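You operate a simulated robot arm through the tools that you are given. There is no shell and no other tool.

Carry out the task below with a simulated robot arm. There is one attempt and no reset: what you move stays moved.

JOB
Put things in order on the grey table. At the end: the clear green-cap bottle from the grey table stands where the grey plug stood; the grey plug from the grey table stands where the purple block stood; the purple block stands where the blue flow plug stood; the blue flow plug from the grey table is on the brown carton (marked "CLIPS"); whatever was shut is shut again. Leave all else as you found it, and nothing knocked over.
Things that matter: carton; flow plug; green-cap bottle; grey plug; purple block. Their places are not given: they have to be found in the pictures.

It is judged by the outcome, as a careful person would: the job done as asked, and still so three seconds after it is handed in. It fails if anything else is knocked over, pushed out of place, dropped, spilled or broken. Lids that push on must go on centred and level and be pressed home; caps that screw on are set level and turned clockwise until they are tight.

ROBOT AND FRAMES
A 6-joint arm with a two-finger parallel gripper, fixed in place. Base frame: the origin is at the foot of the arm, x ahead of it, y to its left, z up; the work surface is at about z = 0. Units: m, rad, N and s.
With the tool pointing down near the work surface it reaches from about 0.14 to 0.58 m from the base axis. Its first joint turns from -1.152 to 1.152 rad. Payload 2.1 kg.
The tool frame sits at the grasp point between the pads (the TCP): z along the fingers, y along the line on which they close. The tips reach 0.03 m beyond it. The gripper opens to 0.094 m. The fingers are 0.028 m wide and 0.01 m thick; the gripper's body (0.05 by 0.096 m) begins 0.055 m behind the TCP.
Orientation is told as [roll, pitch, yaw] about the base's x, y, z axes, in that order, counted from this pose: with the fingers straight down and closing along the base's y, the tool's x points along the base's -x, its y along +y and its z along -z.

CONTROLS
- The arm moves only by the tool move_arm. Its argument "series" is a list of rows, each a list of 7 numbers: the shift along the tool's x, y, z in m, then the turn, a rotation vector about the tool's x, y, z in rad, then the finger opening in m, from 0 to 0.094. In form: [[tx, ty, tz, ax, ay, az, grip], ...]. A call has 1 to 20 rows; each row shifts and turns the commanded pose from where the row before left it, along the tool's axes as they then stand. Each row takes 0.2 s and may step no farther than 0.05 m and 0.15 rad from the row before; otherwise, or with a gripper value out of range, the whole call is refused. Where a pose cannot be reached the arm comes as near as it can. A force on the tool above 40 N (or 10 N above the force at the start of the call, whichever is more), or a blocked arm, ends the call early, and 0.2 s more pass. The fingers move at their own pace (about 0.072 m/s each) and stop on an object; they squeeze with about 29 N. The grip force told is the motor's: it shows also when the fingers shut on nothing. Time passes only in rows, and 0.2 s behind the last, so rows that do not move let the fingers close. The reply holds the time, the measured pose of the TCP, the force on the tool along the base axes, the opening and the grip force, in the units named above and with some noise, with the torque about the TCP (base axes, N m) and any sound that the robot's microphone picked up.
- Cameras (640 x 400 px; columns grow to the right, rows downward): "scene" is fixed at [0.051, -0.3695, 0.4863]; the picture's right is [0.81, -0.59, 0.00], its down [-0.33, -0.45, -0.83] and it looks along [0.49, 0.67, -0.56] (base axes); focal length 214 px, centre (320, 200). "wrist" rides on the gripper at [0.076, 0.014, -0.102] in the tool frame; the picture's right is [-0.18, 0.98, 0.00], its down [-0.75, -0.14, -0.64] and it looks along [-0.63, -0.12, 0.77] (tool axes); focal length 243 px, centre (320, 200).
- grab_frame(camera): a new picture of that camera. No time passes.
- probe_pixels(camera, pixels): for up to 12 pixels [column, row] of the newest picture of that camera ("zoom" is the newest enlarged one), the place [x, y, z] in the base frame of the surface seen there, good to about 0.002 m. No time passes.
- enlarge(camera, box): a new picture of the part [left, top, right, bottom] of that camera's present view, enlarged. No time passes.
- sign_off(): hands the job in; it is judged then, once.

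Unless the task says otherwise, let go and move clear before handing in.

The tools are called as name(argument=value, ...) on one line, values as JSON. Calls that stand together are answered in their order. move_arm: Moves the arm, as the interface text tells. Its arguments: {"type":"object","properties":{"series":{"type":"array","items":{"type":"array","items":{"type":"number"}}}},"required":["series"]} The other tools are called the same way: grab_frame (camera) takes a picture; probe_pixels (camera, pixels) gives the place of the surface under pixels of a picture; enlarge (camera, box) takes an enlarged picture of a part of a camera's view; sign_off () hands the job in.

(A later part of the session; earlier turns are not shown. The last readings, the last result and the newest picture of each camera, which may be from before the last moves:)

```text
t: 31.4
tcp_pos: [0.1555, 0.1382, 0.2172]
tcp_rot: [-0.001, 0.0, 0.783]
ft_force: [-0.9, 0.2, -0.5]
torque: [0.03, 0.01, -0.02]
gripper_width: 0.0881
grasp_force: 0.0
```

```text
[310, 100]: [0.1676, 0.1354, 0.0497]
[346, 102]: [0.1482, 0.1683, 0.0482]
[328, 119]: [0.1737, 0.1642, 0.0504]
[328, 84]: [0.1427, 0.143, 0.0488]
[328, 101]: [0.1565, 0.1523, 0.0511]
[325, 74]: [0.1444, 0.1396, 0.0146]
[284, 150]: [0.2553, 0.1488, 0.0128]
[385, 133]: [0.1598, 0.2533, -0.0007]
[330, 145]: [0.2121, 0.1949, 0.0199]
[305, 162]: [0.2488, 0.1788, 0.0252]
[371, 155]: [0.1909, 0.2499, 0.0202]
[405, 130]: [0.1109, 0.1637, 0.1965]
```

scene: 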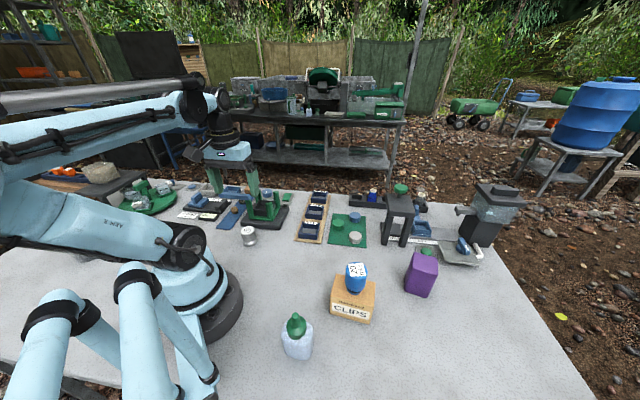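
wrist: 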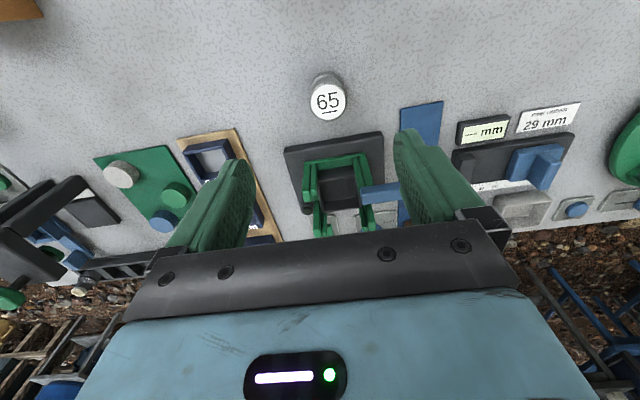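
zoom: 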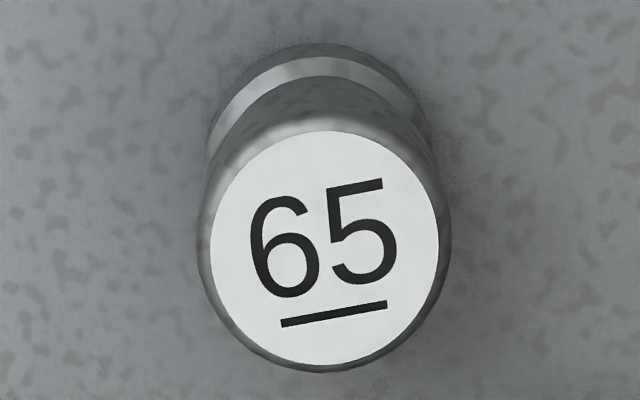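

The "65" piece is centred near (0.157,0.152) with its top at 0.050. There is another grey cylinder on the green board, so I'll inspect that before deciding which is the "grey plug".

enlarge(camera="wrist", box=[90, 135, 220, 240])

enlarge(camera="scene", box=[310, 195, 400, 255])

enlarge(camera="scene", box=[225, 210, 275, 255])

enlarge(camera="scene", box=[120, 165, 250, 245])

```text
3.81 times, centred on (155, 188) of wrist
```

zoom: 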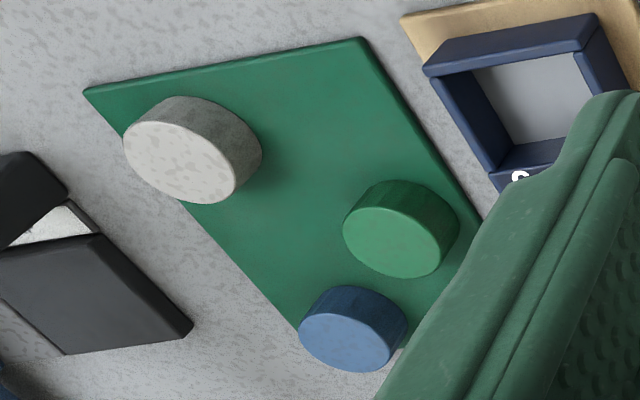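

```text
6.67 times, centred on (355, 225) of scene
```

zoom: 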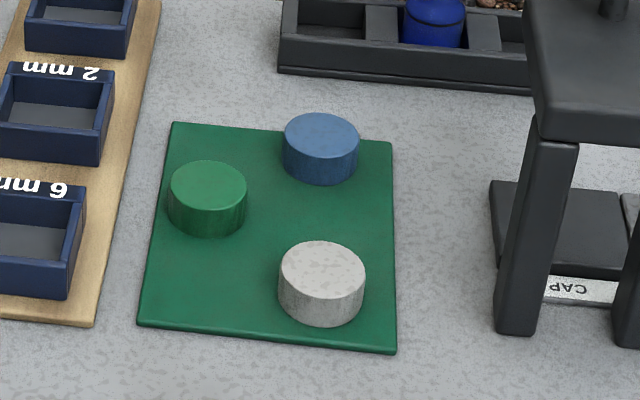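

```text
8.89 times, centred on (250, 232) of scene
```

zoom: 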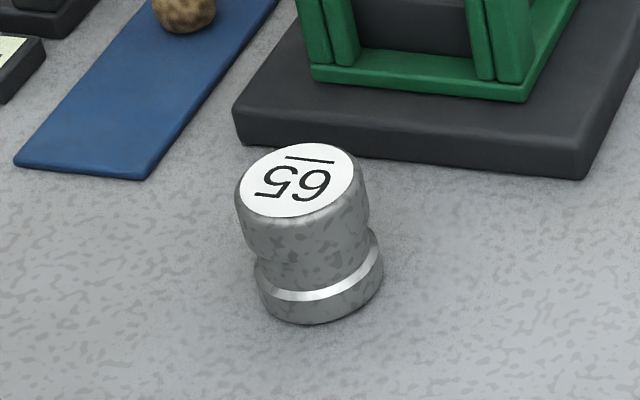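

```text
4.92 times, centred on (185, 205) of scene
```

zoom: 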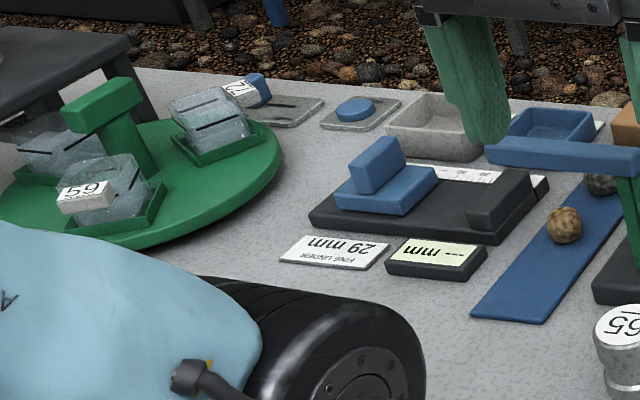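

The green board's discs sit by the CAP press and look like loose caps, so the free-standing "65" is the grey plug, centred at (0.158,0.1525) with diameter 0.038. I'll check the blue strip's position for finger clearance.

probe_pixels(camera="wrist", pixels=[[403, 110], [420, 106], [440, 103], [460, 125], [520, 115], [375, 195]])

```text
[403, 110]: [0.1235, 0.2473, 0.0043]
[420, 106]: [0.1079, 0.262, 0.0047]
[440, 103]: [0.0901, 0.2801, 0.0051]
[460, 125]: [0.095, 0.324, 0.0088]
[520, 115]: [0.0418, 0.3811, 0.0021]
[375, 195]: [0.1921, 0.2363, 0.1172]
```

Everything around is clear. I'll shift over the plug, descend part way and check alignment.

move_arm(series=[[-0.0119, 0.0083, 0.02, 0, 0, 0, 0.075], [0, 0, 0.04, 0, 0, 0, 0.075], [0, 0, 0.04, 0, 0, 0, 0.075], [0, 0, 0, 0, 0, 0, 0.075], [0, 0, 0, 0, 0, 0, 0.075]])

grab_frame(camera="wrist")

enlarge(camera="scene", box=[180, 130, 320, 270])

```text
t: 32.6
tcp_pos: [0.1588, 0.1572, 0.1142]
tcp_rot: [-0.001, -0.001, 0.784]
ft_force: [0.1, 0.7, -0.3]
torque: [-0.02, 0.02, 0.02]
gripper_width: 0.0753
grasp_force: 0.0
```

```text
taken
```

wrist: 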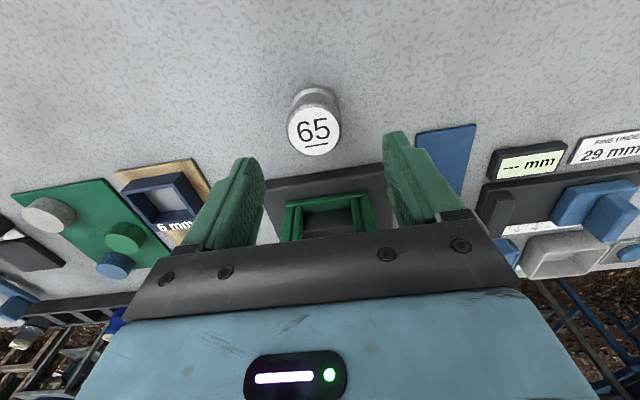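

```text
2.86 times, centred on (250, 200) of scene
```

zoom: 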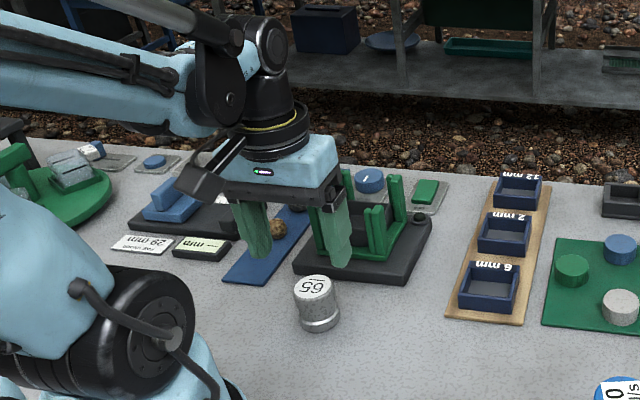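

The plug is at (314,130) and the tool reads y=0.157, a little off. I'll re-probe the plug's rim and re-read the pose.

probe_pixels(camera="wrist", pixels=[[314, 130], [290, 128], [339, 128], [315, 154], [314, 108]])

move_arm(series=[[0, 0, 0, 0, 0, 0, 0.075]])

move_arm(series=[[0, 0, 0, 0, 0, 0, 0.075]])

```text
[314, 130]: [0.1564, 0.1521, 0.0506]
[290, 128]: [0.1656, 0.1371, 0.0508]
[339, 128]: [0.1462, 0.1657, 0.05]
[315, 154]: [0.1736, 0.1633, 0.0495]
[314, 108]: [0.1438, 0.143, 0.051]
```

```text
t: 33.0
tcp_pos: [0.1579, 0.1573, 0.1137]
tcp_rot: [0.002, 0.0, 0.784]
ft_force: [0.5, 0.0, -0.3]
torque: [0.05, 0.0, -0.01]
gripper_width: 0.0749
grasp_force: 0.1
```

```text
t: 33.4
tcp_pos: [0.1582, 0.1552, 0.1161]
tcp_rot: [0.001, -0.001, 0.782]
ft_force: [1.2, -0.6, 0.3]
torque: [0.03, 0.02, 0.0]
gripper_width: 0.075
grasp_force: 0.2
```

Averaged readings put the tool about 3.5 mm too far in y. I'll correct that and descend to z≈0.041.

move_arm(series=[[0.0028, -0.0021, 0, 0, 0, 0, 0.075], [0, 0, 0.03, 0, 0, 0, 0.075], [0, 0, 0.03, 0, 0, 0, 0.075], [0, 0, 0.0135, 0, 0, 0, 0.075], [0, 0, 0, 0, 0, 0, 0.075], [0, 0, 0, 0, 0, 0, 0.075]])

grab_frame(camera="wrist")

enlarge(camera="scene", box=[200, 170, 300, 270])

```text
t: 34.8
tcp_pos: [0.1574, 0.1511, 0.0441]
tcp_rot: [0.001, 0.0, 0.783]
ft_force: [0.5, 0.6, 0.0]
torque: [-0.01, 0.03, -0.02]
gripper_width: 0.075
grasp_force: 0.0
```

```text
taken
```

wrist: 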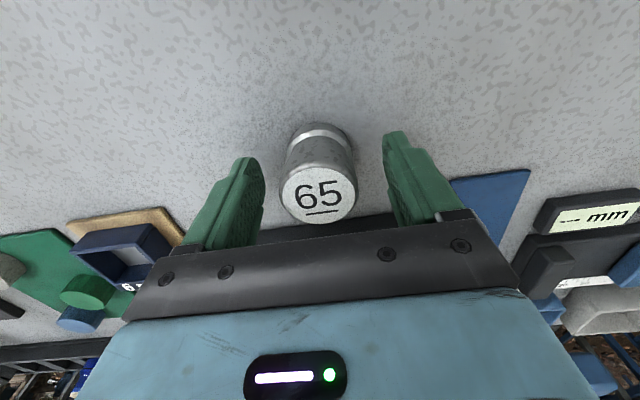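

```text
4.00 times, centred on (250, 220) of scene
```

zoom: 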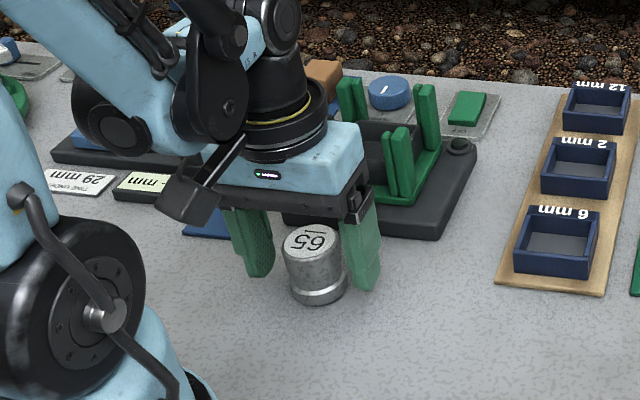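

The "65" plug is centred between the pads (317,190), and the camera housing clears everything. I'll go down 2 mm and close.

move_arm(series=[[0, 0, 0.002, 0, 0, 0, 0.075], [0, 0, 0, 0, 0, 0, 0.05], [0, 0, 0, 0, 0, 0, 0.03], [0, 0, 0, 0, 0, 0, 0.03], [0, 0, 0, 0, 0, 0, 0.03], [0, 0, 0, 0, 0, 0, 0.03]])

grab_frame(camera="wrist")

```text
t: 36.2
tcp_pos: [0.1566, 0.1506, 0.0406]
tcp_rot: [-0.001, -0.001, 0.783]
ft_force: [-0.4, 0.7, 0.0]
torque: [0.0, -0.01, 0.01]
gripper_width: 0.0419
grasp_force: 28.9
```

```text
taken
```

wrist: 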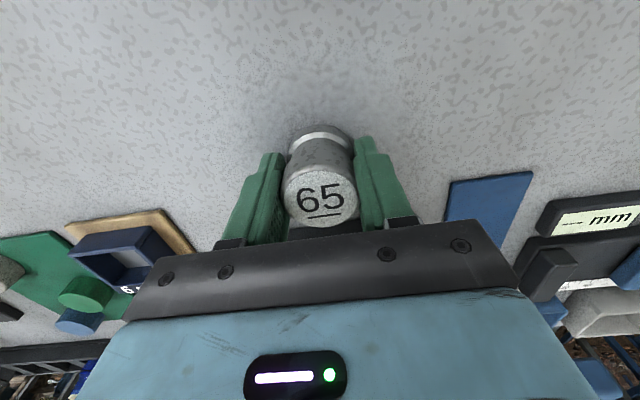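

Gripped at 0.042 m. I'll lift high, swing in front of the base, then turn the tool back toward -0.5 rad.

move_arm(series=[[0, 0, -0.02, 0, 0, 0, 0.03], [0, 0, -0.045, 0, 0, 0, 0.03], [0, 0, -0.05, 0, 0, 0, 0.03], [0, 0, -0.05, 0, 0, 0, 0.03], [0, 0, -0.015, 0, 0, 0, 0.03], [0, 0, 0, 0, 0, 0, 0.03]])

grab_frame(camera="wrist")

grab_frame(camera="scene")

```text
t: 37.6
tcp_pos: [0.1571, 0.1524, 0.2197]
tcp_rot: [0.002, -0.001, 0.783]
ft_force: [0.0, 0.1, -1.9]
torque: [0.02, -0.01, -0.01]
gripper_width: 0.0416
grasp_force: 28.9
```

```text
taken
```

wrist: 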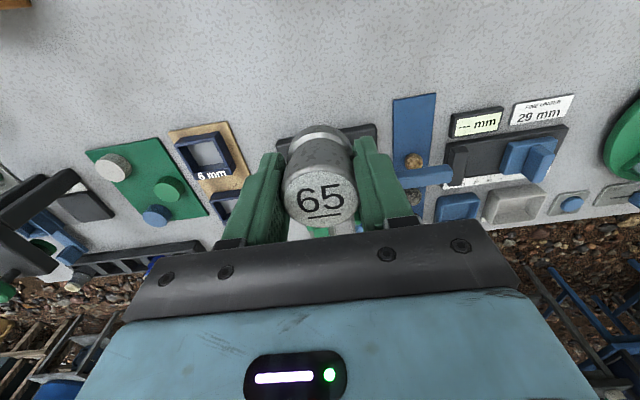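

```text
taken
```

scene: 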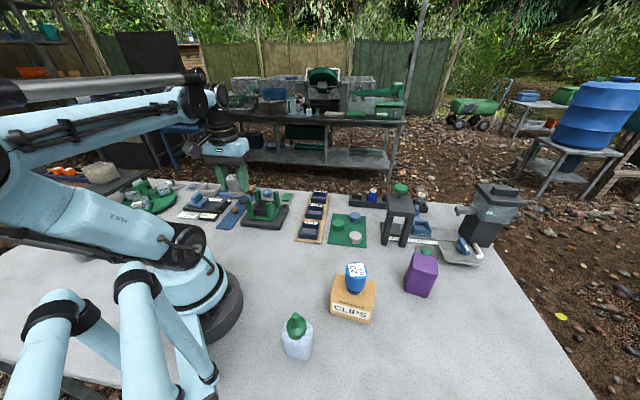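

The plug is held level. Now the traverse and turn.

move_arm(series=[[0.0195, -0.0349, 0, 0, 0, 0, 0.03], [0.0195, -0.0349, 0, 0, 0, 0, 0.03], [0.0195, -0.0349, 0, 0, 0, 0, 0.03], [0.0195, -0.0349, 0, 0, 0, 0, 0.03], [0.0195, -0.0349, 0, 0, 0, 0, 0.03], [0.0195, -0.0349, 0, 0, 0, 0, 0.03], [0, 0, 0, 0, 0, 0.1427, 0.03], [0, 0, 0, 0, 0, 0.1427, 0.03], [0, 0, 0, 0, 0, 0.1427, 0.03], [0, 0, 0, 0, 0, 0.1427, 0.03], [0, 0, 0, 0, 0, 0.1427, 0.03], [0, 0, 0, 0, 0, 0.1427, 0.03], [0, 0, 0, 0, 0, 0.1427, 0.03], [0, 0, 0, 0, 0, 0.1427, 0.03], [0, 0, 0, 0, 0, 0.1427, 0.03], [0, 0, 0, 0, 0, 0, 0.03]])

grab_frame(camera="scene")

```text
t: 41.0
tcp_pos: [0.2219, -0.0798, 0.2211]
tcp_rot: [0.0, 0.002, -0.502]
ft_force: [-0.1, 0.8, -0.9]
torque: [-0.02, -0.02, -0.03]
gripper_width: 0.0418
grasp_force: 29.0
```

```text
taken
```

scene: 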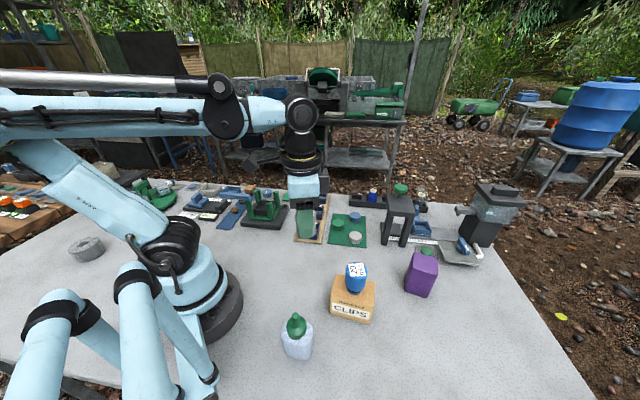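

Now to over the block's old place at (0.285,-0.344).

move_arm(series=[[-0.0261, -0.0288, 0, 0, 0, 0, 0.03], [-0.0261, -0.0288, 0, 0, 0, 0, 0.03], [-0.0261, -0.0288, 0, 0, 0, 0, 0.03], [-0.0261, -0.0288, 0, 0, 0, 0, 0.03], [-0.0261, -0.0288, 0, 0, 0, 0, 0.03], [-0.0261, -0.0288, 0, 0, 0, 0, 0.03], [-0.0261, -0.0288, 0, 0, 0, 0, 0.03], [0, 0, 0.04, 0, 0, 0, 0.03], [0, 0, 0.04, 0, 0, 0, 0.03], [0, 0, 0, 0, 0, 0, 0.03], [0, 0, 0, 0, 0, 0, 0.03]])

grab_frame(camera="scene")

grab_frame(camera="wrist")

```text
t: 43.4
tcp_pos: [0.2894, -0.3432, 0.1421]
tcp_rot: [0.0, 0.0, -0.5]
ft_force: [0.5, -0.2, -1.3]
torque: [-0.06, 0.02, -0.01]
gripper_width: 0.0418
grasp_force: 28.8
```

```text
taken
```

scene: 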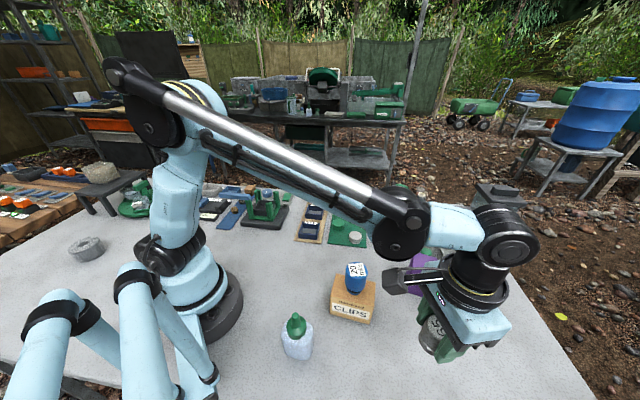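

```text
taken
```

wrist: 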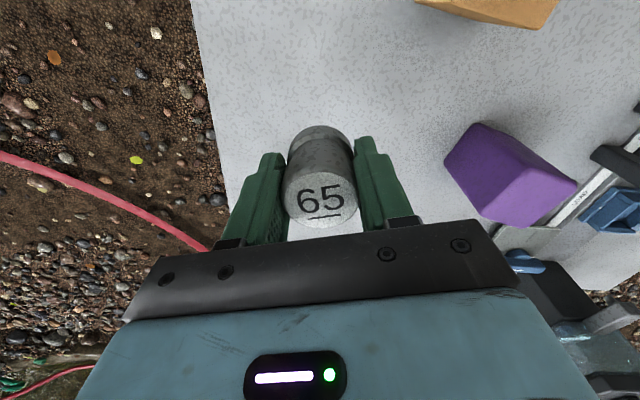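

Above the target. I'll lower most of the way and read the pose.

move_arm(series=[[0, 0, 0.04, 0, 0, 0, 0.03], [0, 0, 0.04, 0, 0, 0, 0.03], [0, 0, 0.015, 0, 0, 0, 0.03], [0, 0, 0, 0, 0, 0, 0.03], [0, 0, 0, 0, 0, 0, 0.03]])

move_arm(series=[[0, 0, 0, 0, 0, 0, 0.03]])

move_arm(series=[[0, 0, 0, 0, 0, 0, 0.03]])

```text
t: 44.6
tcp_pos: [0.2879, -0.3453, 0.0469]
tcp_rot: [-0.001, 0.0, -0.5]
ft_force: [-0.5, -0.2, -0.6]
torque: [-0.02, 0.03, -0.02]
gripper_width: 0.0418
grasp_force: 29.6
```

```text
t: 45.0
tcp_pos: [0.2876, -0.3458, 0.0461]
tcp_rot: [0.0, -0.001, -0.502]
ft_force: [0.4, -0.4, -1.3]
torque: [0.04, 0.0, 0.0]
gripper_width: 0.0419
grasp_force: 28.6
```

```text
t: 45.4
tcp_pos: [0.2879, -0.3452, 0.0471]
tcp_rot: [0.002, 0.001, -0.501]
ft_force: [1.3, 1.4, -0.1]
torque: [0.02, 0.02, 0.03]
gripper_width: 0.0418
grasp_force: 29.1
```

I'll correct 3 mm in x and step down to contact.

move_arm(series=[[0.0033, -0.0003, 0.002, 0, 0, 0, 0.03], [0, 0, 0.001, 0, 0, 0, 0.03], [0, 0, 0.001, 0, 0, 0, 0.03], [0, 0, 0, 0, 0, 0, 0.03]])

```text
t: 46.4
tcp_pos: [0.2845, -0.3437, 0.0417]
tcp_rot: [0.0, -0.001, -0.501]
ft_force: [-0.5, -0.2, -0.4]
torque: [0.01, 0.0, 0.01]
gripper_width: 0.0416
grasp_force: 28.8
```

move_arm(series=[[0, 0, 0.001, 0, 0, 0, 0.03], [0, 0, 0, 0, 0, 0, 0.03]])

```text
t: 47.0
tcp_pos: [0.2834, -0.3427, 0.0418]
tcp_rot: [-0.001, 0.0, -0.5]
ft_force: [0.0, -0.3, -1.1]
torque: [0.02, 0.0, 0.01]
gripper_width: 0.0418
grasp_force: 29.0
```

move_arm(series=[[0, 0, 0.001, 0, 0, 0, 0.03], [0, 0, 0, 0, 0, 0, 0.03]])

```text
t: 47.6
tcp_pos: [0.2836, -0.3433, 0.0417]
tcp_rot: [0.002, 0.001, -0.502]
ft_force: [0.9, -0.1, 16.1]
torque: [0.0, -0.07, 0.03]
gripper_width: 0.0417
grasp_force: 29.6
```

Contact at 16 N. I'll ease off, release and rise.

move_arm(series=[[0, 0, -0.0006, 0, 0, 0, 0.03], [0, 0, 0, 0, 0, 0, 0.043], [0, 0, 0, 0, 0, 0, 0.05], [0, 0, 0, 0, 0, 0, 0.075], [0, 0, 0, 0, 0, 0, 0.075], [0, 0, -0.02, 0, 0, 0, 0.075], [0, 0, -0.045, 0, 0, 0, 0.075], [0, 0, -0.05, 0, 0, 0, 0.075], [0, 0, -0.05, 0, 0, 0, 0.075], [0, 0, -0.03, 0, 0, 0, 0.075], [0, 0, 0, 0, 0, 0, 0.075]])

grab_frame(camera="scene")

grab_frame(camera="wrist")

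enlarge(camera="scene", box=[260, 250, 480, 390])

```text
t: 50.0
tcp_pos: [0.2841, -0.3437, 0.2347]
tcp_rot: [0.001, 0.0, -0.501]
ft_force: [0.1, -0.6, 0.3]
torque: [-0.01, -0.01, 0.02]
gripper_width: 0.0751
grasp_force: 0.0
```

```text
taken
```

scene: 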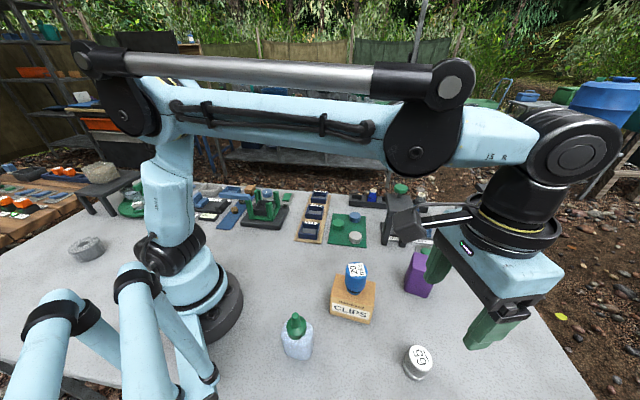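

```text
taken
```

wrist: 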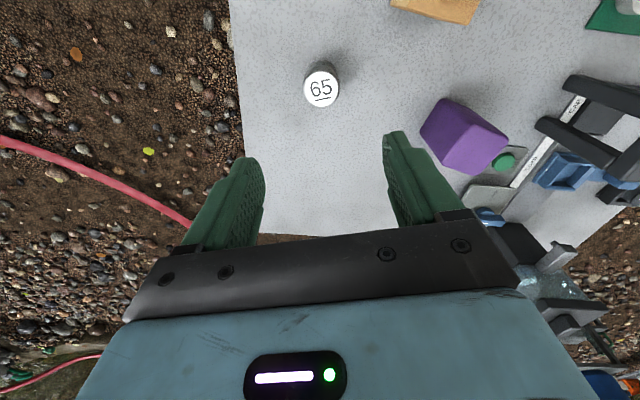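

```text
2.86 times, centred on (370, 320) of scene
```

zoom: 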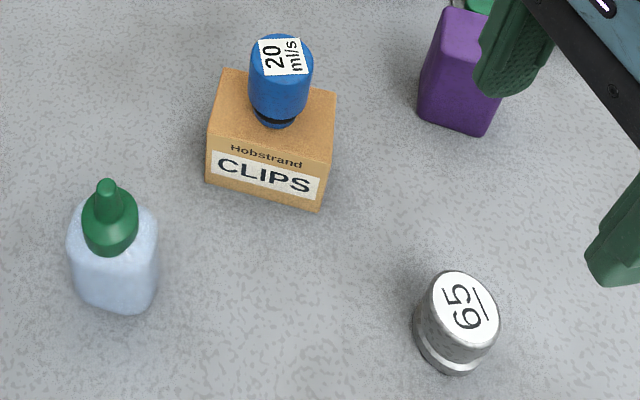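

The grey plug stands upright where the block was, and the others are unchanged. Now I'll study the bottle from the fixed camera.

enlarge(camera="scene", box=[270, 305, 330, 365])

```text
6.67 times, centred on (300, 335) of scene
```

zoom: 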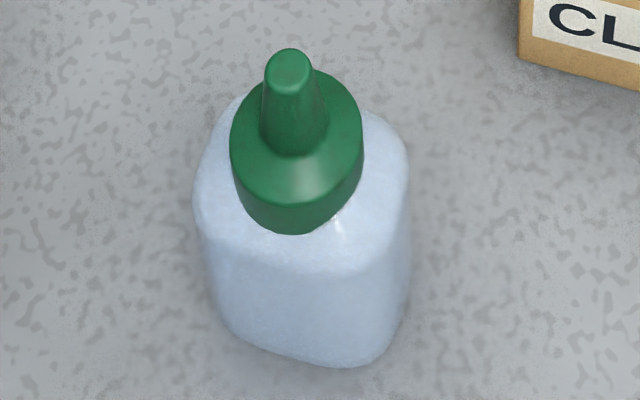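

probe_pixels(camera="zoom", pixels=[[288, 65], [290, 150], [240, 160], [355, 160], [295, 195], [295, 225], [225, 180], [385, 170], [300, 255], [250, 300], [350, 320], [395, 290]])

probe_pixels(camera="zoom", pixels=[[210, 230], [215, 300], [280, 350], [350, 362], [400, 210], [240, 120], [370, 120], [350, 270], [270, 260], [300, 310], [330, 350], [390, 335]])

```text
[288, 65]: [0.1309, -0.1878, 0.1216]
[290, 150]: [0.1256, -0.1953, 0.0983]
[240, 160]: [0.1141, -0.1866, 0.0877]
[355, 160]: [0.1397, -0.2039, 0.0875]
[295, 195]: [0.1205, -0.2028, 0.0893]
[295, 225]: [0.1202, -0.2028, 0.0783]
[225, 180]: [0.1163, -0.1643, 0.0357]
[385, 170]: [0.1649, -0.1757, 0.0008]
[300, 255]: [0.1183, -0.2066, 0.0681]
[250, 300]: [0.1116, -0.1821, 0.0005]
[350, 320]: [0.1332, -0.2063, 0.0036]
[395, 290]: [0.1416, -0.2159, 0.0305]
```

```text
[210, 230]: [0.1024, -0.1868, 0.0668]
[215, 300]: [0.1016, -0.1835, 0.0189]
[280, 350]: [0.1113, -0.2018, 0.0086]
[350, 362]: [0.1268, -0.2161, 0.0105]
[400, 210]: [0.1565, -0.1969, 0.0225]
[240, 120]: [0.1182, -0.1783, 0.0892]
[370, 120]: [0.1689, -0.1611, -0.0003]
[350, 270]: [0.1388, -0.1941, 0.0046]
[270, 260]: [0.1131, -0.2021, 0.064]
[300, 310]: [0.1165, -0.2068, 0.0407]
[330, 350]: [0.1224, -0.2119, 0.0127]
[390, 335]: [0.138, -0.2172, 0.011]
```

The bottle's cap tip is at z≈0.122, its axis is near (0.131,-0.189), and its body reaches z≈0.07. I'll move above it for a top view.

move_arm(series=[[0.0417, 0.0125, -0.006, 0, 0, 0, 0.085], [0.0417, 0.0125, -0.006, 0, 0, 0, 0.085], [0.0417, 0.0125, -0.006, 0, 0, 0, 0.085], [0.0417, 0.0125, -0.006, 0, 0, 0, 0.085], [0.0417, 0.0125, -0.006, 0, 0, 0, 0.085], [0, 0, 0, 0, 0, 0.1, 0.085], [0, 0, 0, 0, 0, 0.07, 0.085], [0, 0, 0, 0, 0, 0, 0.085]])

grab_frame(camera="wrist")

grab_frame(camera="scene")

```text
t: 51.8
tcp_pos: [0.1309, -0.1877, 0.267]
tcp_rot: [0.001, 0.0, -0.672]
ft_force: [0.6, -0.7, -1.4]
torque: [0.01, 0.0, -0.01]
gripper_width: 0.0852
grasp_force: 0.0
```

```text
taken
```

wrist: 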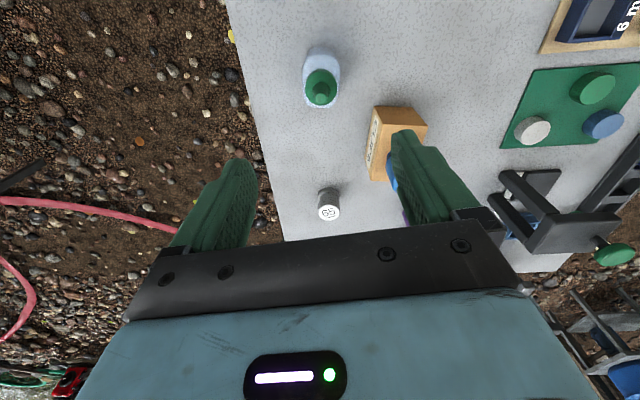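

```text
taken
```

scene: 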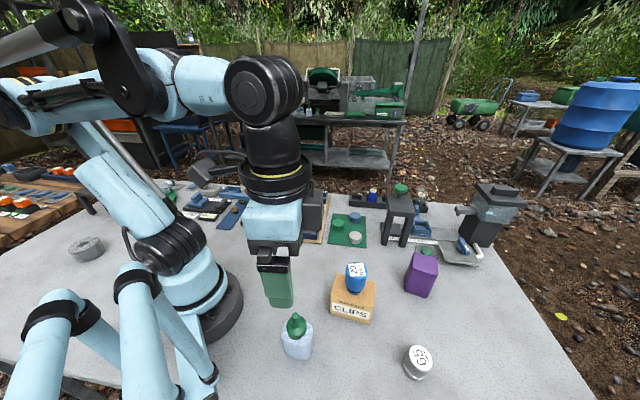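

enlarge(camera="wrist", box=[290, 35, 355, 115])

```text
5.00 times, centred on (322, 75) of wrist
```

zoom: 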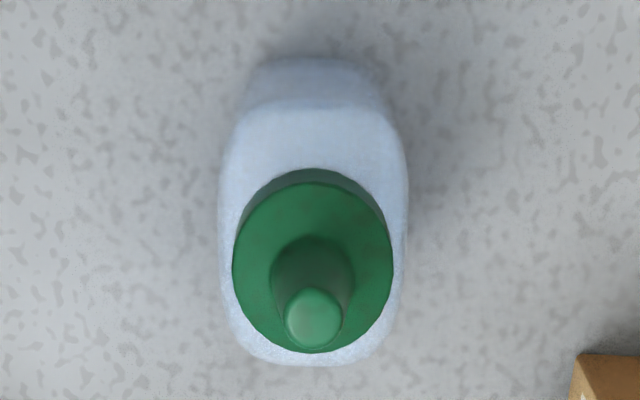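

probe_pixels(camera="zoom", pixels=[[313, 310], [240, 260], [388, 270], [312, 345], [310, 185], [228, 180], [402, 180], [315, 110], [310, 70], [400, 250], [225, 250], [300, 360]])

probe_pixels(camera="zoom", pixels=[[250, 120], [380, 115], [250, 345], [375, 345], [225, 300], [400, 300], [222, 220], [407, 200], [250, 90], [385, 100], [340, 62], [275, 62]])

```text
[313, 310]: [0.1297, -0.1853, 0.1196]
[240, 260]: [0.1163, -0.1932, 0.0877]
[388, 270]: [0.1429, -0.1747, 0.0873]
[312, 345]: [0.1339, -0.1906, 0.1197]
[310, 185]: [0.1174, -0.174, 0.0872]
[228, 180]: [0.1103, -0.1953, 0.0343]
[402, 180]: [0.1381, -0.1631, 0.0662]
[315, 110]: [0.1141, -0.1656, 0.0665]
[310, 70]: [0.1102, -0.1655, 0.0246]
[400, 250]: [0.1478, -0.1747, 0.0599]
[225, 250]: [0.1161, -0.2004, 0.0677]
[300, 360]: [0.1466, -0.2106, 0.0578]
```

```text
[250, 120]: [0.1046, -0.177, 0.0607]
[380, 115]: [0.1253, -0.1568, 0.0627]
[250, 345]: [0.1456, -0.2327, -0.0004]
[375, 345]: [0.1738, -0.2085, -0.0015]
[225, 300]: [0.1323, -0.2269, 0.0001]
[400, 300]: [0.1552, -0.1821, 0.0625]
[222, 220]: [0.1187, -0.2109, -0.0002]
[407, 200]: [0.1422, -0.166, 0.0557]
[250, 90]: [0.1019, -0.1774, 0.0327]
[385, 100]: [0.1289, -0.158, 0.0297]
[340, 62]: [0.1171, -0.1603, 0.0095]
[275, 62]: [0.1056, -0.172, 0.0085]
```

The bottle body measures about 0.048 × 0.056, turned about -43°, centred at (0.130,-0.1865). I'll turn the tool to match and descend to just above the cap to check.

move_arm(series=[[0, 0.0005, 0, 0, 0, 0.087, 0.088], [0, 0, 0.04, 0, 0, 0, 0.088], [0, 0, 0.04, 0, 0, 0, 0.088], [0, 0, 0.022, 0, 0, 0, 0.088], [0, 0, 0, 0, 0, 0, 0.088], [0, 0, 0, 0, 0, 0, 0.088]])

move_arm(series=[[0, 0, 0, 0, 0, 0, 0.088]])

grab_frame(camera="wrist")

enlarge(camera="wrist", box=[240, 60, 400, 180])

```text
t: 53.2
tcp_pos: [0.1326, -0.1873, 0.1644]
tcp_rot: [0.0, 0.001, -0.755]
ft_force: [0.1, -0.5, -0.7]
torque: [0.01, 0.01, -0.01]
gripper_width: 0.0878
grasp_force: 0.1
```

```text
t: 53.6
tcp_pos: [0.1318, -0.1858, 0.1644]
tcp_rot: [-0.001, 0.0, -0.758]
ft_force: [-0.8, -0.2, 1.0]
torque: [0.03, 0.06, 0.01]
gripper_width: 0.088
grasp_force: 0.0
```

```text
taken
```

wrist: 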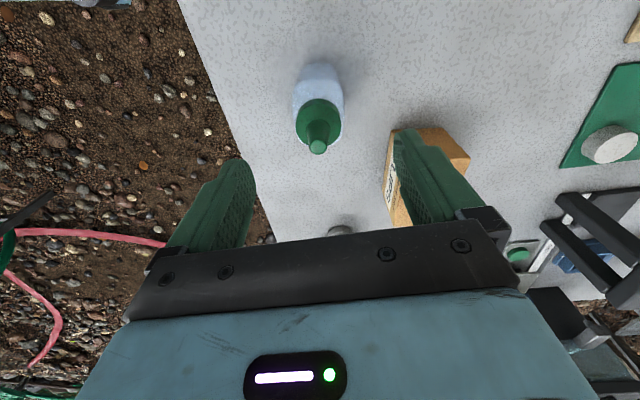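

```text
3.33 times, centred on (320, 120) of wrist
```

zoom: 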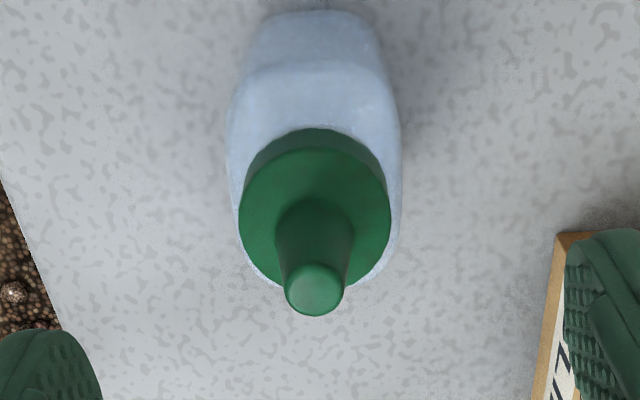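

probe_pixels(camera="zoom", pixels=[[315, 285], [295, 290], [335, 290], [246, 215], [386, 215], [315, 150], [237, 150], [395, 150], [320, 100], [320, 62], [270, 60], [365, 65]])

```text
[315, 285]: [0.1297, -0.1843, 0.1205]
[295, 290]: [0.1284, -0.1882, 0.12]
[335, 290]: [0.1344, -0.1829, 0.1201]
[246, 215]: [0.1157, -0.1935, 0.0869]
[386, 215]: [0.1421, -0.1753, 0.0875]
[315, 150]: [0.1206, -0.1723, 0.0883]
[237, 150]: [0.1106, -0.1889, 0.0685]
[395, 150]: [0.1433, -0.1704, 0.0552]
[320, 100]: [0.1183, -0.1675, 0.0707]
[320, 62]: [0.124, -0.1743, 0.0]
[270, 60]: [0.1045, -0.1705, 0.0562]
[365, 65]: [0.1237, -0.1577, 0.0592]
```

The shoulder's front edge looks level in this view, but an aligned object would slope up to the right by about 8°, as the block did. So the bottle is turned about 9° more; I'll rotate further and compare.

move_arm(series=[[0, 0, 0, 0, 0, 0.08, 0.088], [0, 0, 0, 0, 0, 0.08, 0.088], [0, 0, 0, 0, 0, 0, 0.088], [0, 0, 0, 0, 0, 0, 0.088]])

enlarge(camera="wrist", box=[270, 50, 370, 165])

enlarge(camera="scene", box=[270, 305, 330, 365])

```text
t: 54.6
tcp_pos: [0.1313, -0.1862, 0.1648]
tcp_rot: [-0.001, 0.002, -0.917]
ft_force: [0.4, 0.0, 0.1]
torque: [-0.02, -0.01, -0.04]
gripper_width: 0.0878
grasp_force: 0.1
```

```text
3.48 times, centred on (320, 108) of wrist
```

zoom: 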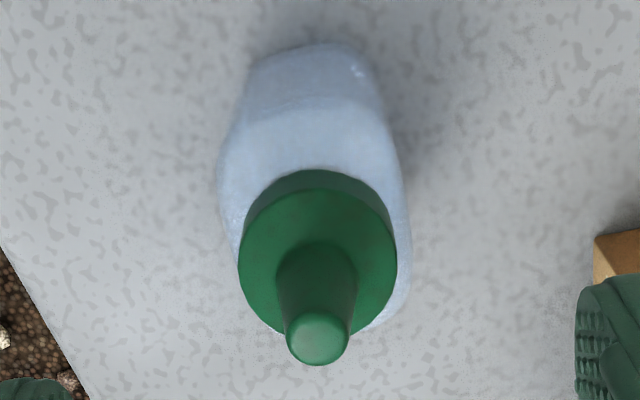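

```text
6.67 times, centred on (300, 335) of scene
```

zoom: 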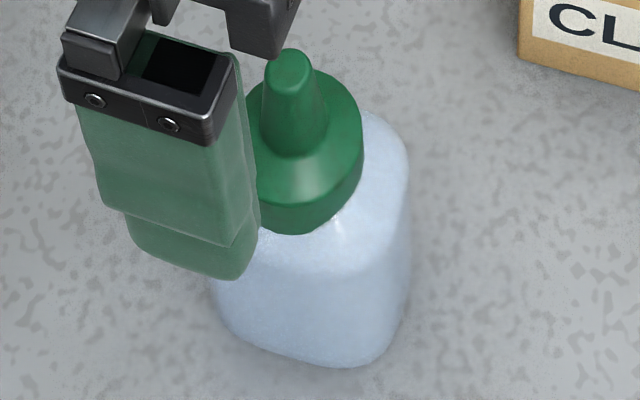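

The shoulder edge now slopes up-right as it should, and the body is centred with the tool. I'll descend with the fingers open to TCP z≈0.073.

move_arm(series=[[0.0008, -0.0005, 0.03, 0, 0, 0, 0.088], [0, 0, 0.03, 0, 0, 0, 0.088], [0, 0, 0.02, 0, 0, 0, 0.088], [0, 0, 0.01, 0, 0, 0, 0.088], [0, 0, 0, 0, 0, 0, 0.088], [0, 0, 0, 0, 0, 0, 0.088]])

grab_frame(camera="wrist")

enlarge(camera="scene", box=[240, 250, 350, 370])

```text
t: 56.0
tcp_pos: [0.1303, -0.1873, 0.0742]
tcp_rot: [0.0, 0.001, -0.917]
ft_force: [-0.1, 0.2, -0.3]
torque: [0.02, -0.01, 0.01]
gripper_width: 0.0881
grasp_force: 0.3
```

```text
taken
```

wrist: 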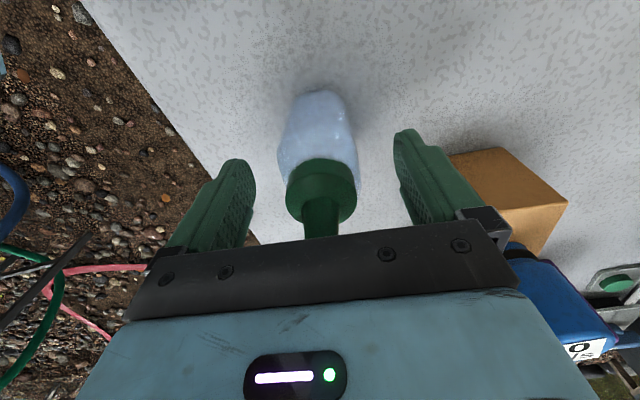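

```text
3.33 times, centred on (295, 310) of scene
```

zoom: 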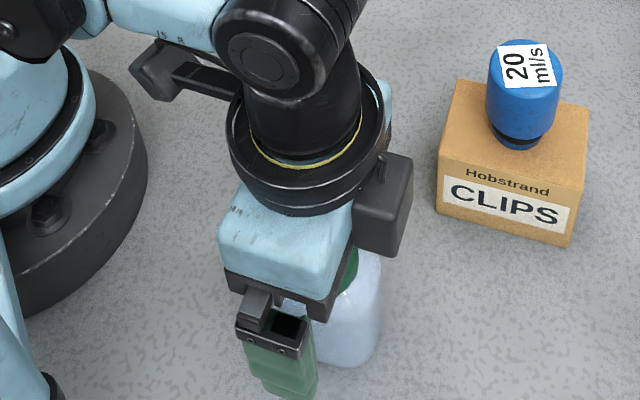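

The bottle sits between the pads and the palm clears the spout by about 7 mm. I'll go 1.5 mm lower and close slowly.

move_arm(series=[[0, 0, 0.0015, 0, 0, 0, 0.075], [0, 0, 0, 0, 0, 0, 0.06], [0, 0, 0, 0, 0, 0, 0.05], [0, 0, 0, 0, 0, 0, 0.04], [0, 0, 0, 0, 0, 0, 0.04], [0, 0, 0, 0, 0, 0, 0.04]])

grab_frame(camera="wrist")

enlarge(camera="scene", box=[250, 280, 340, 370])

```text
t: 57.4
tcp_pos: [0.1306, -0.1872, 0.0738]
tcp_rot: [0.0, -0.001, -0.918]
ft_force: [0.4, 1.2, 11.0]
torque: [0.0, 0.02, 0.01]
gripper_width: 0.044
grasp_force: 29.7
```

```text
taken
```

wrist: 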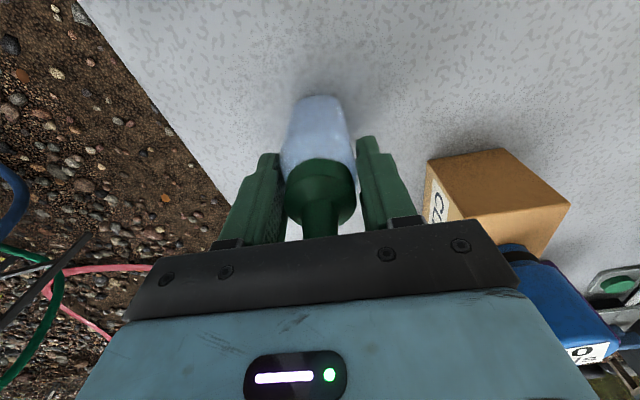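

```text
4.44 times, centred on (295, 325) of scene
```

zoom: 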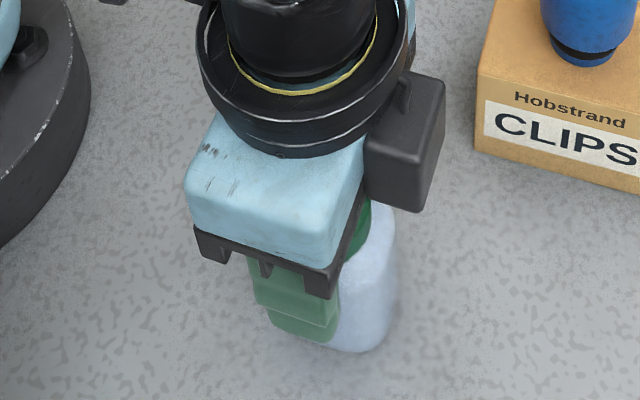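

Closing at this height raised an 11 N upward force at 0.044 width, so the pads are probably on the shoulder's taper. I'll reopen and read the pose to see whether I can grip lower.

move_arm(series=[[0, 0, 0, 0, 0, 0, 0.06], [0, 0, 0, 0, 0, 0, 0.075], [0, 0, 0, 0, 0, 0, 0.075], [0, 0, 0, 0, 0, 0, 0.075]])

move_arm(series=[[0, 0, 0, 0, 0, 0, 0.075]])

move_arm(series=[[0, 0, 0, 0, 0, 0, 0.075]])

grab_frame(camera="wrist")

enlarge(camera="wrist", box=[250, 70, 390, 250])

```text
t: 58.4
tcp_pos: [0.13, -0.1873, 0.0738]
tcp_rot: [-0.002, 0.001, -0.919]
ft_force: [0.9, 0.0, -0.1]
torque: [-0.02, -0.03, 0.03]
gripper_width: 0.0748
grasp_force: 0.1
```

```text
t: 58.8
tcp_pos: [0.1312, -0.1875, 0.0725]
tcp_rot: [-0.001, 0.0, -0.919]
ft_force: [0.3, 0.4, 0.5]
torque: [-0.01, 0.0, 0.02]
gripper_width: 0.0752
grasp_force: 0.0
```

```text
t: 59.2
tcp_pos: [0.1299, -0.1872, 0.0728]
tcp_rot: [0.001, 0.0, -0.919]
ft_force: [0.4, -0.4, 0.5]
torque: [-0.01, 0.01, 0.01]
gripper_width: 0.0751
grasp_force: 0.1
```

```text
taken
```

wrist: 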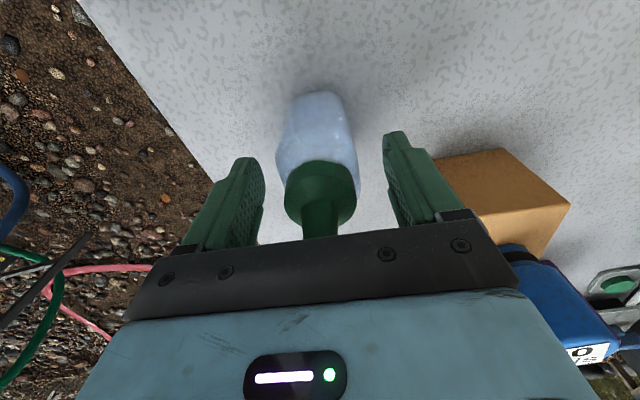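

```text
2.22 times, centred on (320, 160) of wrist
```

zoom: 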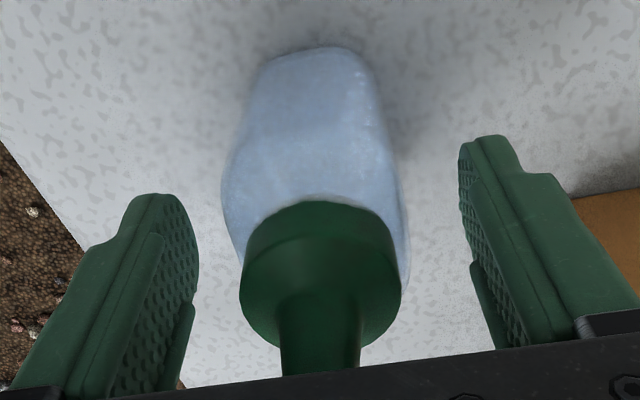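

The force vanished on opening, so it was wedging on the shoulder; the TCP is at about 0.073. I'll lower in 1–2 mm steps to about 0.069, watching that the palm doesn't touch the spout.

move_arm(series=[[0, 0, 0.002, 0, 0, 0, 0.075], [0, 0, 0.001, 0, 0, 0, 0.075], [0, 0, 0.001, 0, 0, 0, 0.075], [0, 0, 0, 0, 0, 0, 0.075]])

move_arm(series=[[0, 0, 0, 0, 0, 0, 0.075]])

```text
t: 60.2
tcp_pos: [0.1292, -0.1878, 0.0696]
tcp_rot: [0.0, -0.001, -0.918]
ft_force: [-0.5, -0.4, -0.7]
torque: [0.0, 0.01, 0.0]
gripper_width: 0.0752
grasp_force: 0.1
```

```text
t: 60.6
tcp_pos: [0.1303, -0.1874, 0.0697]
tcp_rot: [0.0, -0.001, -0.918]
ft_force: [0.3, -0.2, 0.3]
torque: [0.0, 0.03, -0.01]
gripper_width: 0.0748
grasp_force: 0.1
```

No contact at z≈0.0697. One more millimetre, then close.

move_arm(series=[[0, 0, 0.001, 0, 0, 0, 0.07], [0, 0, 0, 0, 0, 0, 0.055], [0, 0, 0, 0, 0, 0, 0.05], [0, 0, 0, 0, 0, 0, 0.045], [0, 0, 0, 0, 0, 0, 0.04], [0, 0, 0, 0, 0, 0, 0.04], [0, 0, 0, 0, 0, 0, 0.04]])

grab_frame(camera="wrist")

enlarge(camera="wrist", box=[230, 70, 410, 250])

```text
t: 62.2
tcp_pos: [0.1305, -0.1862, 0.0682]
tcp_rot: [0.001, 0.0, -0.918]
ft_force: [0.8, 0.2, -0.8]
torque: [-0.03, 0.02, -0.02]
gripper_width: 0.0471
grasp_force: 29.0
```

```text
taken
```

wrist: 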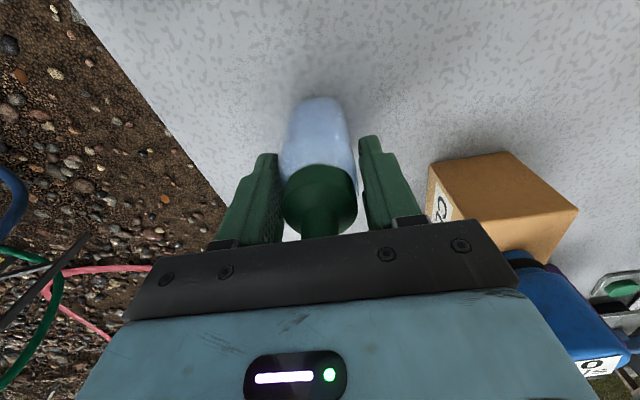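

```text
2.22 times, centred on (320, 160) of wrist
```

zoom: 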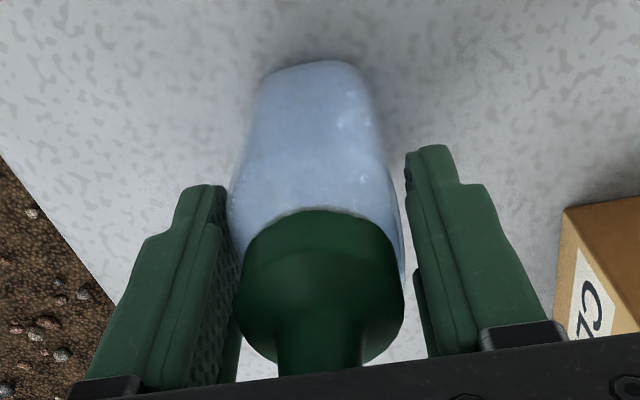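

Gripping here gives width 0.047 with no vertical force, which is solid. I'll lift slightly and check it holds level.

move_arm(series=[[0, 0, -0.005, 0, 0, 0, 0.04], [0, 0, -0.01, 0, 0, 0, 0.04], [0, 0, -0.01, 0, 0, 0, 0.04], [0, 0, 0, 0, 0, 0, 0.04], [0, 0, 0, 0, 0, 0, 0.04]])

enlarge(camera="wrist", box=[230, 70, 410, 250])

enlarge(camera="scene", box=[250, 260, 350, 370])

```text
t: 63.4
tcp_pos: [0.1304, -0.1865, 0.0929]
tcp_rot: [0.0, 0.001, -0.919]
ft_force: [-0.2, 0.2, -0.5]
torque: [0.03, -0.01, -0.02]
gripper_width: 0.0469
grasp_force: 29.3
```

```text
2.22 times, centred on (320, 160) of wrist
```

zoom: 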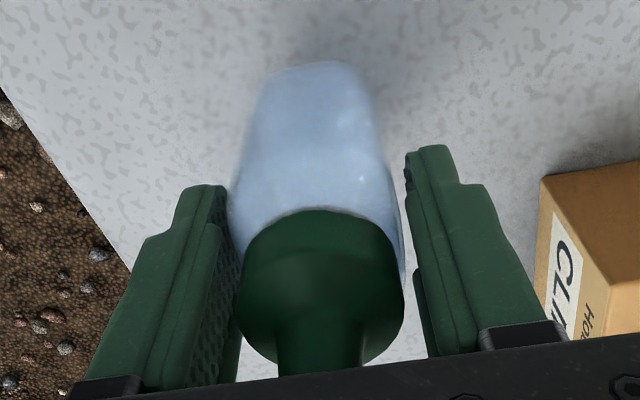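

```text
3.64 times, centred on (300, 315) of scene
```

zoom: 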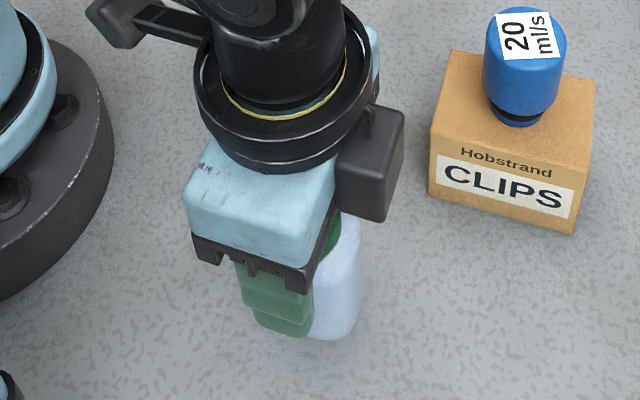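

It's held level. I'll lift high, move out in front of the base, then turn gently toward +45°.

move_arm(series=[[0, 0, -0.03, 0, 0, 0, 0.04], [0, 0, -0.035, 0, 0, 0, 0.04], [0, 0, -0.035, 0, 0, 0, 0.04], [0, 0, -0.03, 0, 0, 0, 0.04], [0.0108, 0.0309, 0, 0, 0, 0, 0.04], [0.0108, 0.0309, 0, 0, 0, 0, 0.04], [0.0108, 0.0309, 0, 0, 0, 0, 0.04], [0.0108, 0.0309, 0, 0, 0, 0, 0.04], [0.0108, 0.0309, 0, 0, 0, 0, 0.04], [0, 0, 0, 0, 0, 0, 0.04]])

move_arm(series=[[0, 0, 0, 0, 0, -0.1419, 0.04], [0, 0, 0, 0, 0, -0.1419, 0.04], [0, 0, 0, 0, 0, -0.1419, 0.04], [0, 0, 0, 0, 0, -0.1419, 0.04], [0, 0, 0, 0, 0, -0.1419, 0.04], [0, 0, 0, 0, 0, -0.1419, 0.04], [0, 0, 0, 0, 0, -0.1419, 0.04], [0, 0, 0, 0, 0, -0.1419, 0.04], [0, 0, 0, 0, 0, -0.1419, 0.04], [0, 0, 0, 0, 0, -0.1419, 0.04], [0, 0, 0, 0, 0, -0.1419, 0.04], [0, 0, 0, 0, 0, -0.1419, 0.04], [0, 0, 0, 0, 0, 0, 0.04]])

grab_frame(camera="wrist")

grab_frame(camera="scene")

```text
t: 65.6
tcp_pos: [0.2206, -0.0483, 0.2222]
tcp_rot: [0.001, 0.0, -0.918]
ft_force: [0.1, 0.3, -0.8]
torque: [-0.02, 0.0, -0.01]
gripper_width: 0.0472
grasp_force: 29.0
```

```text
t: 68.4
tcp_pos: [0.2197, -0.0505, 0.2215]
tcp_rot: [0.0, -0.001, 0.786]
ft_force: [0.6, 0.1, 0.0]
torque: [-0.02, -0.03, 0.05]
gripper_width: 0.0471
grasp_force: 28.7
```

```text
taken
```

wrist: 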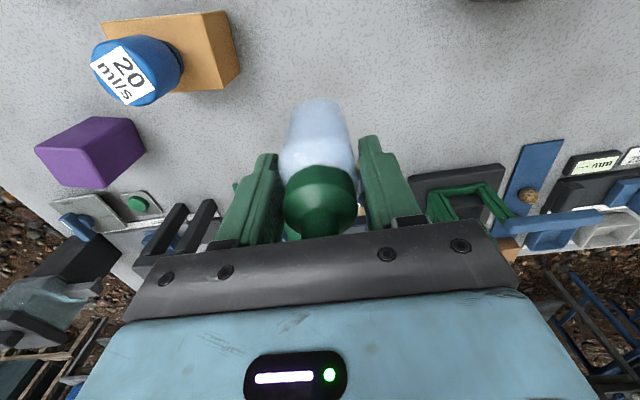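

```text
taken
```

scene: 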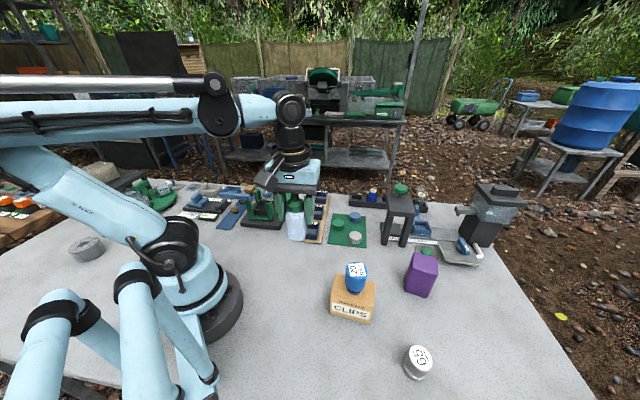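

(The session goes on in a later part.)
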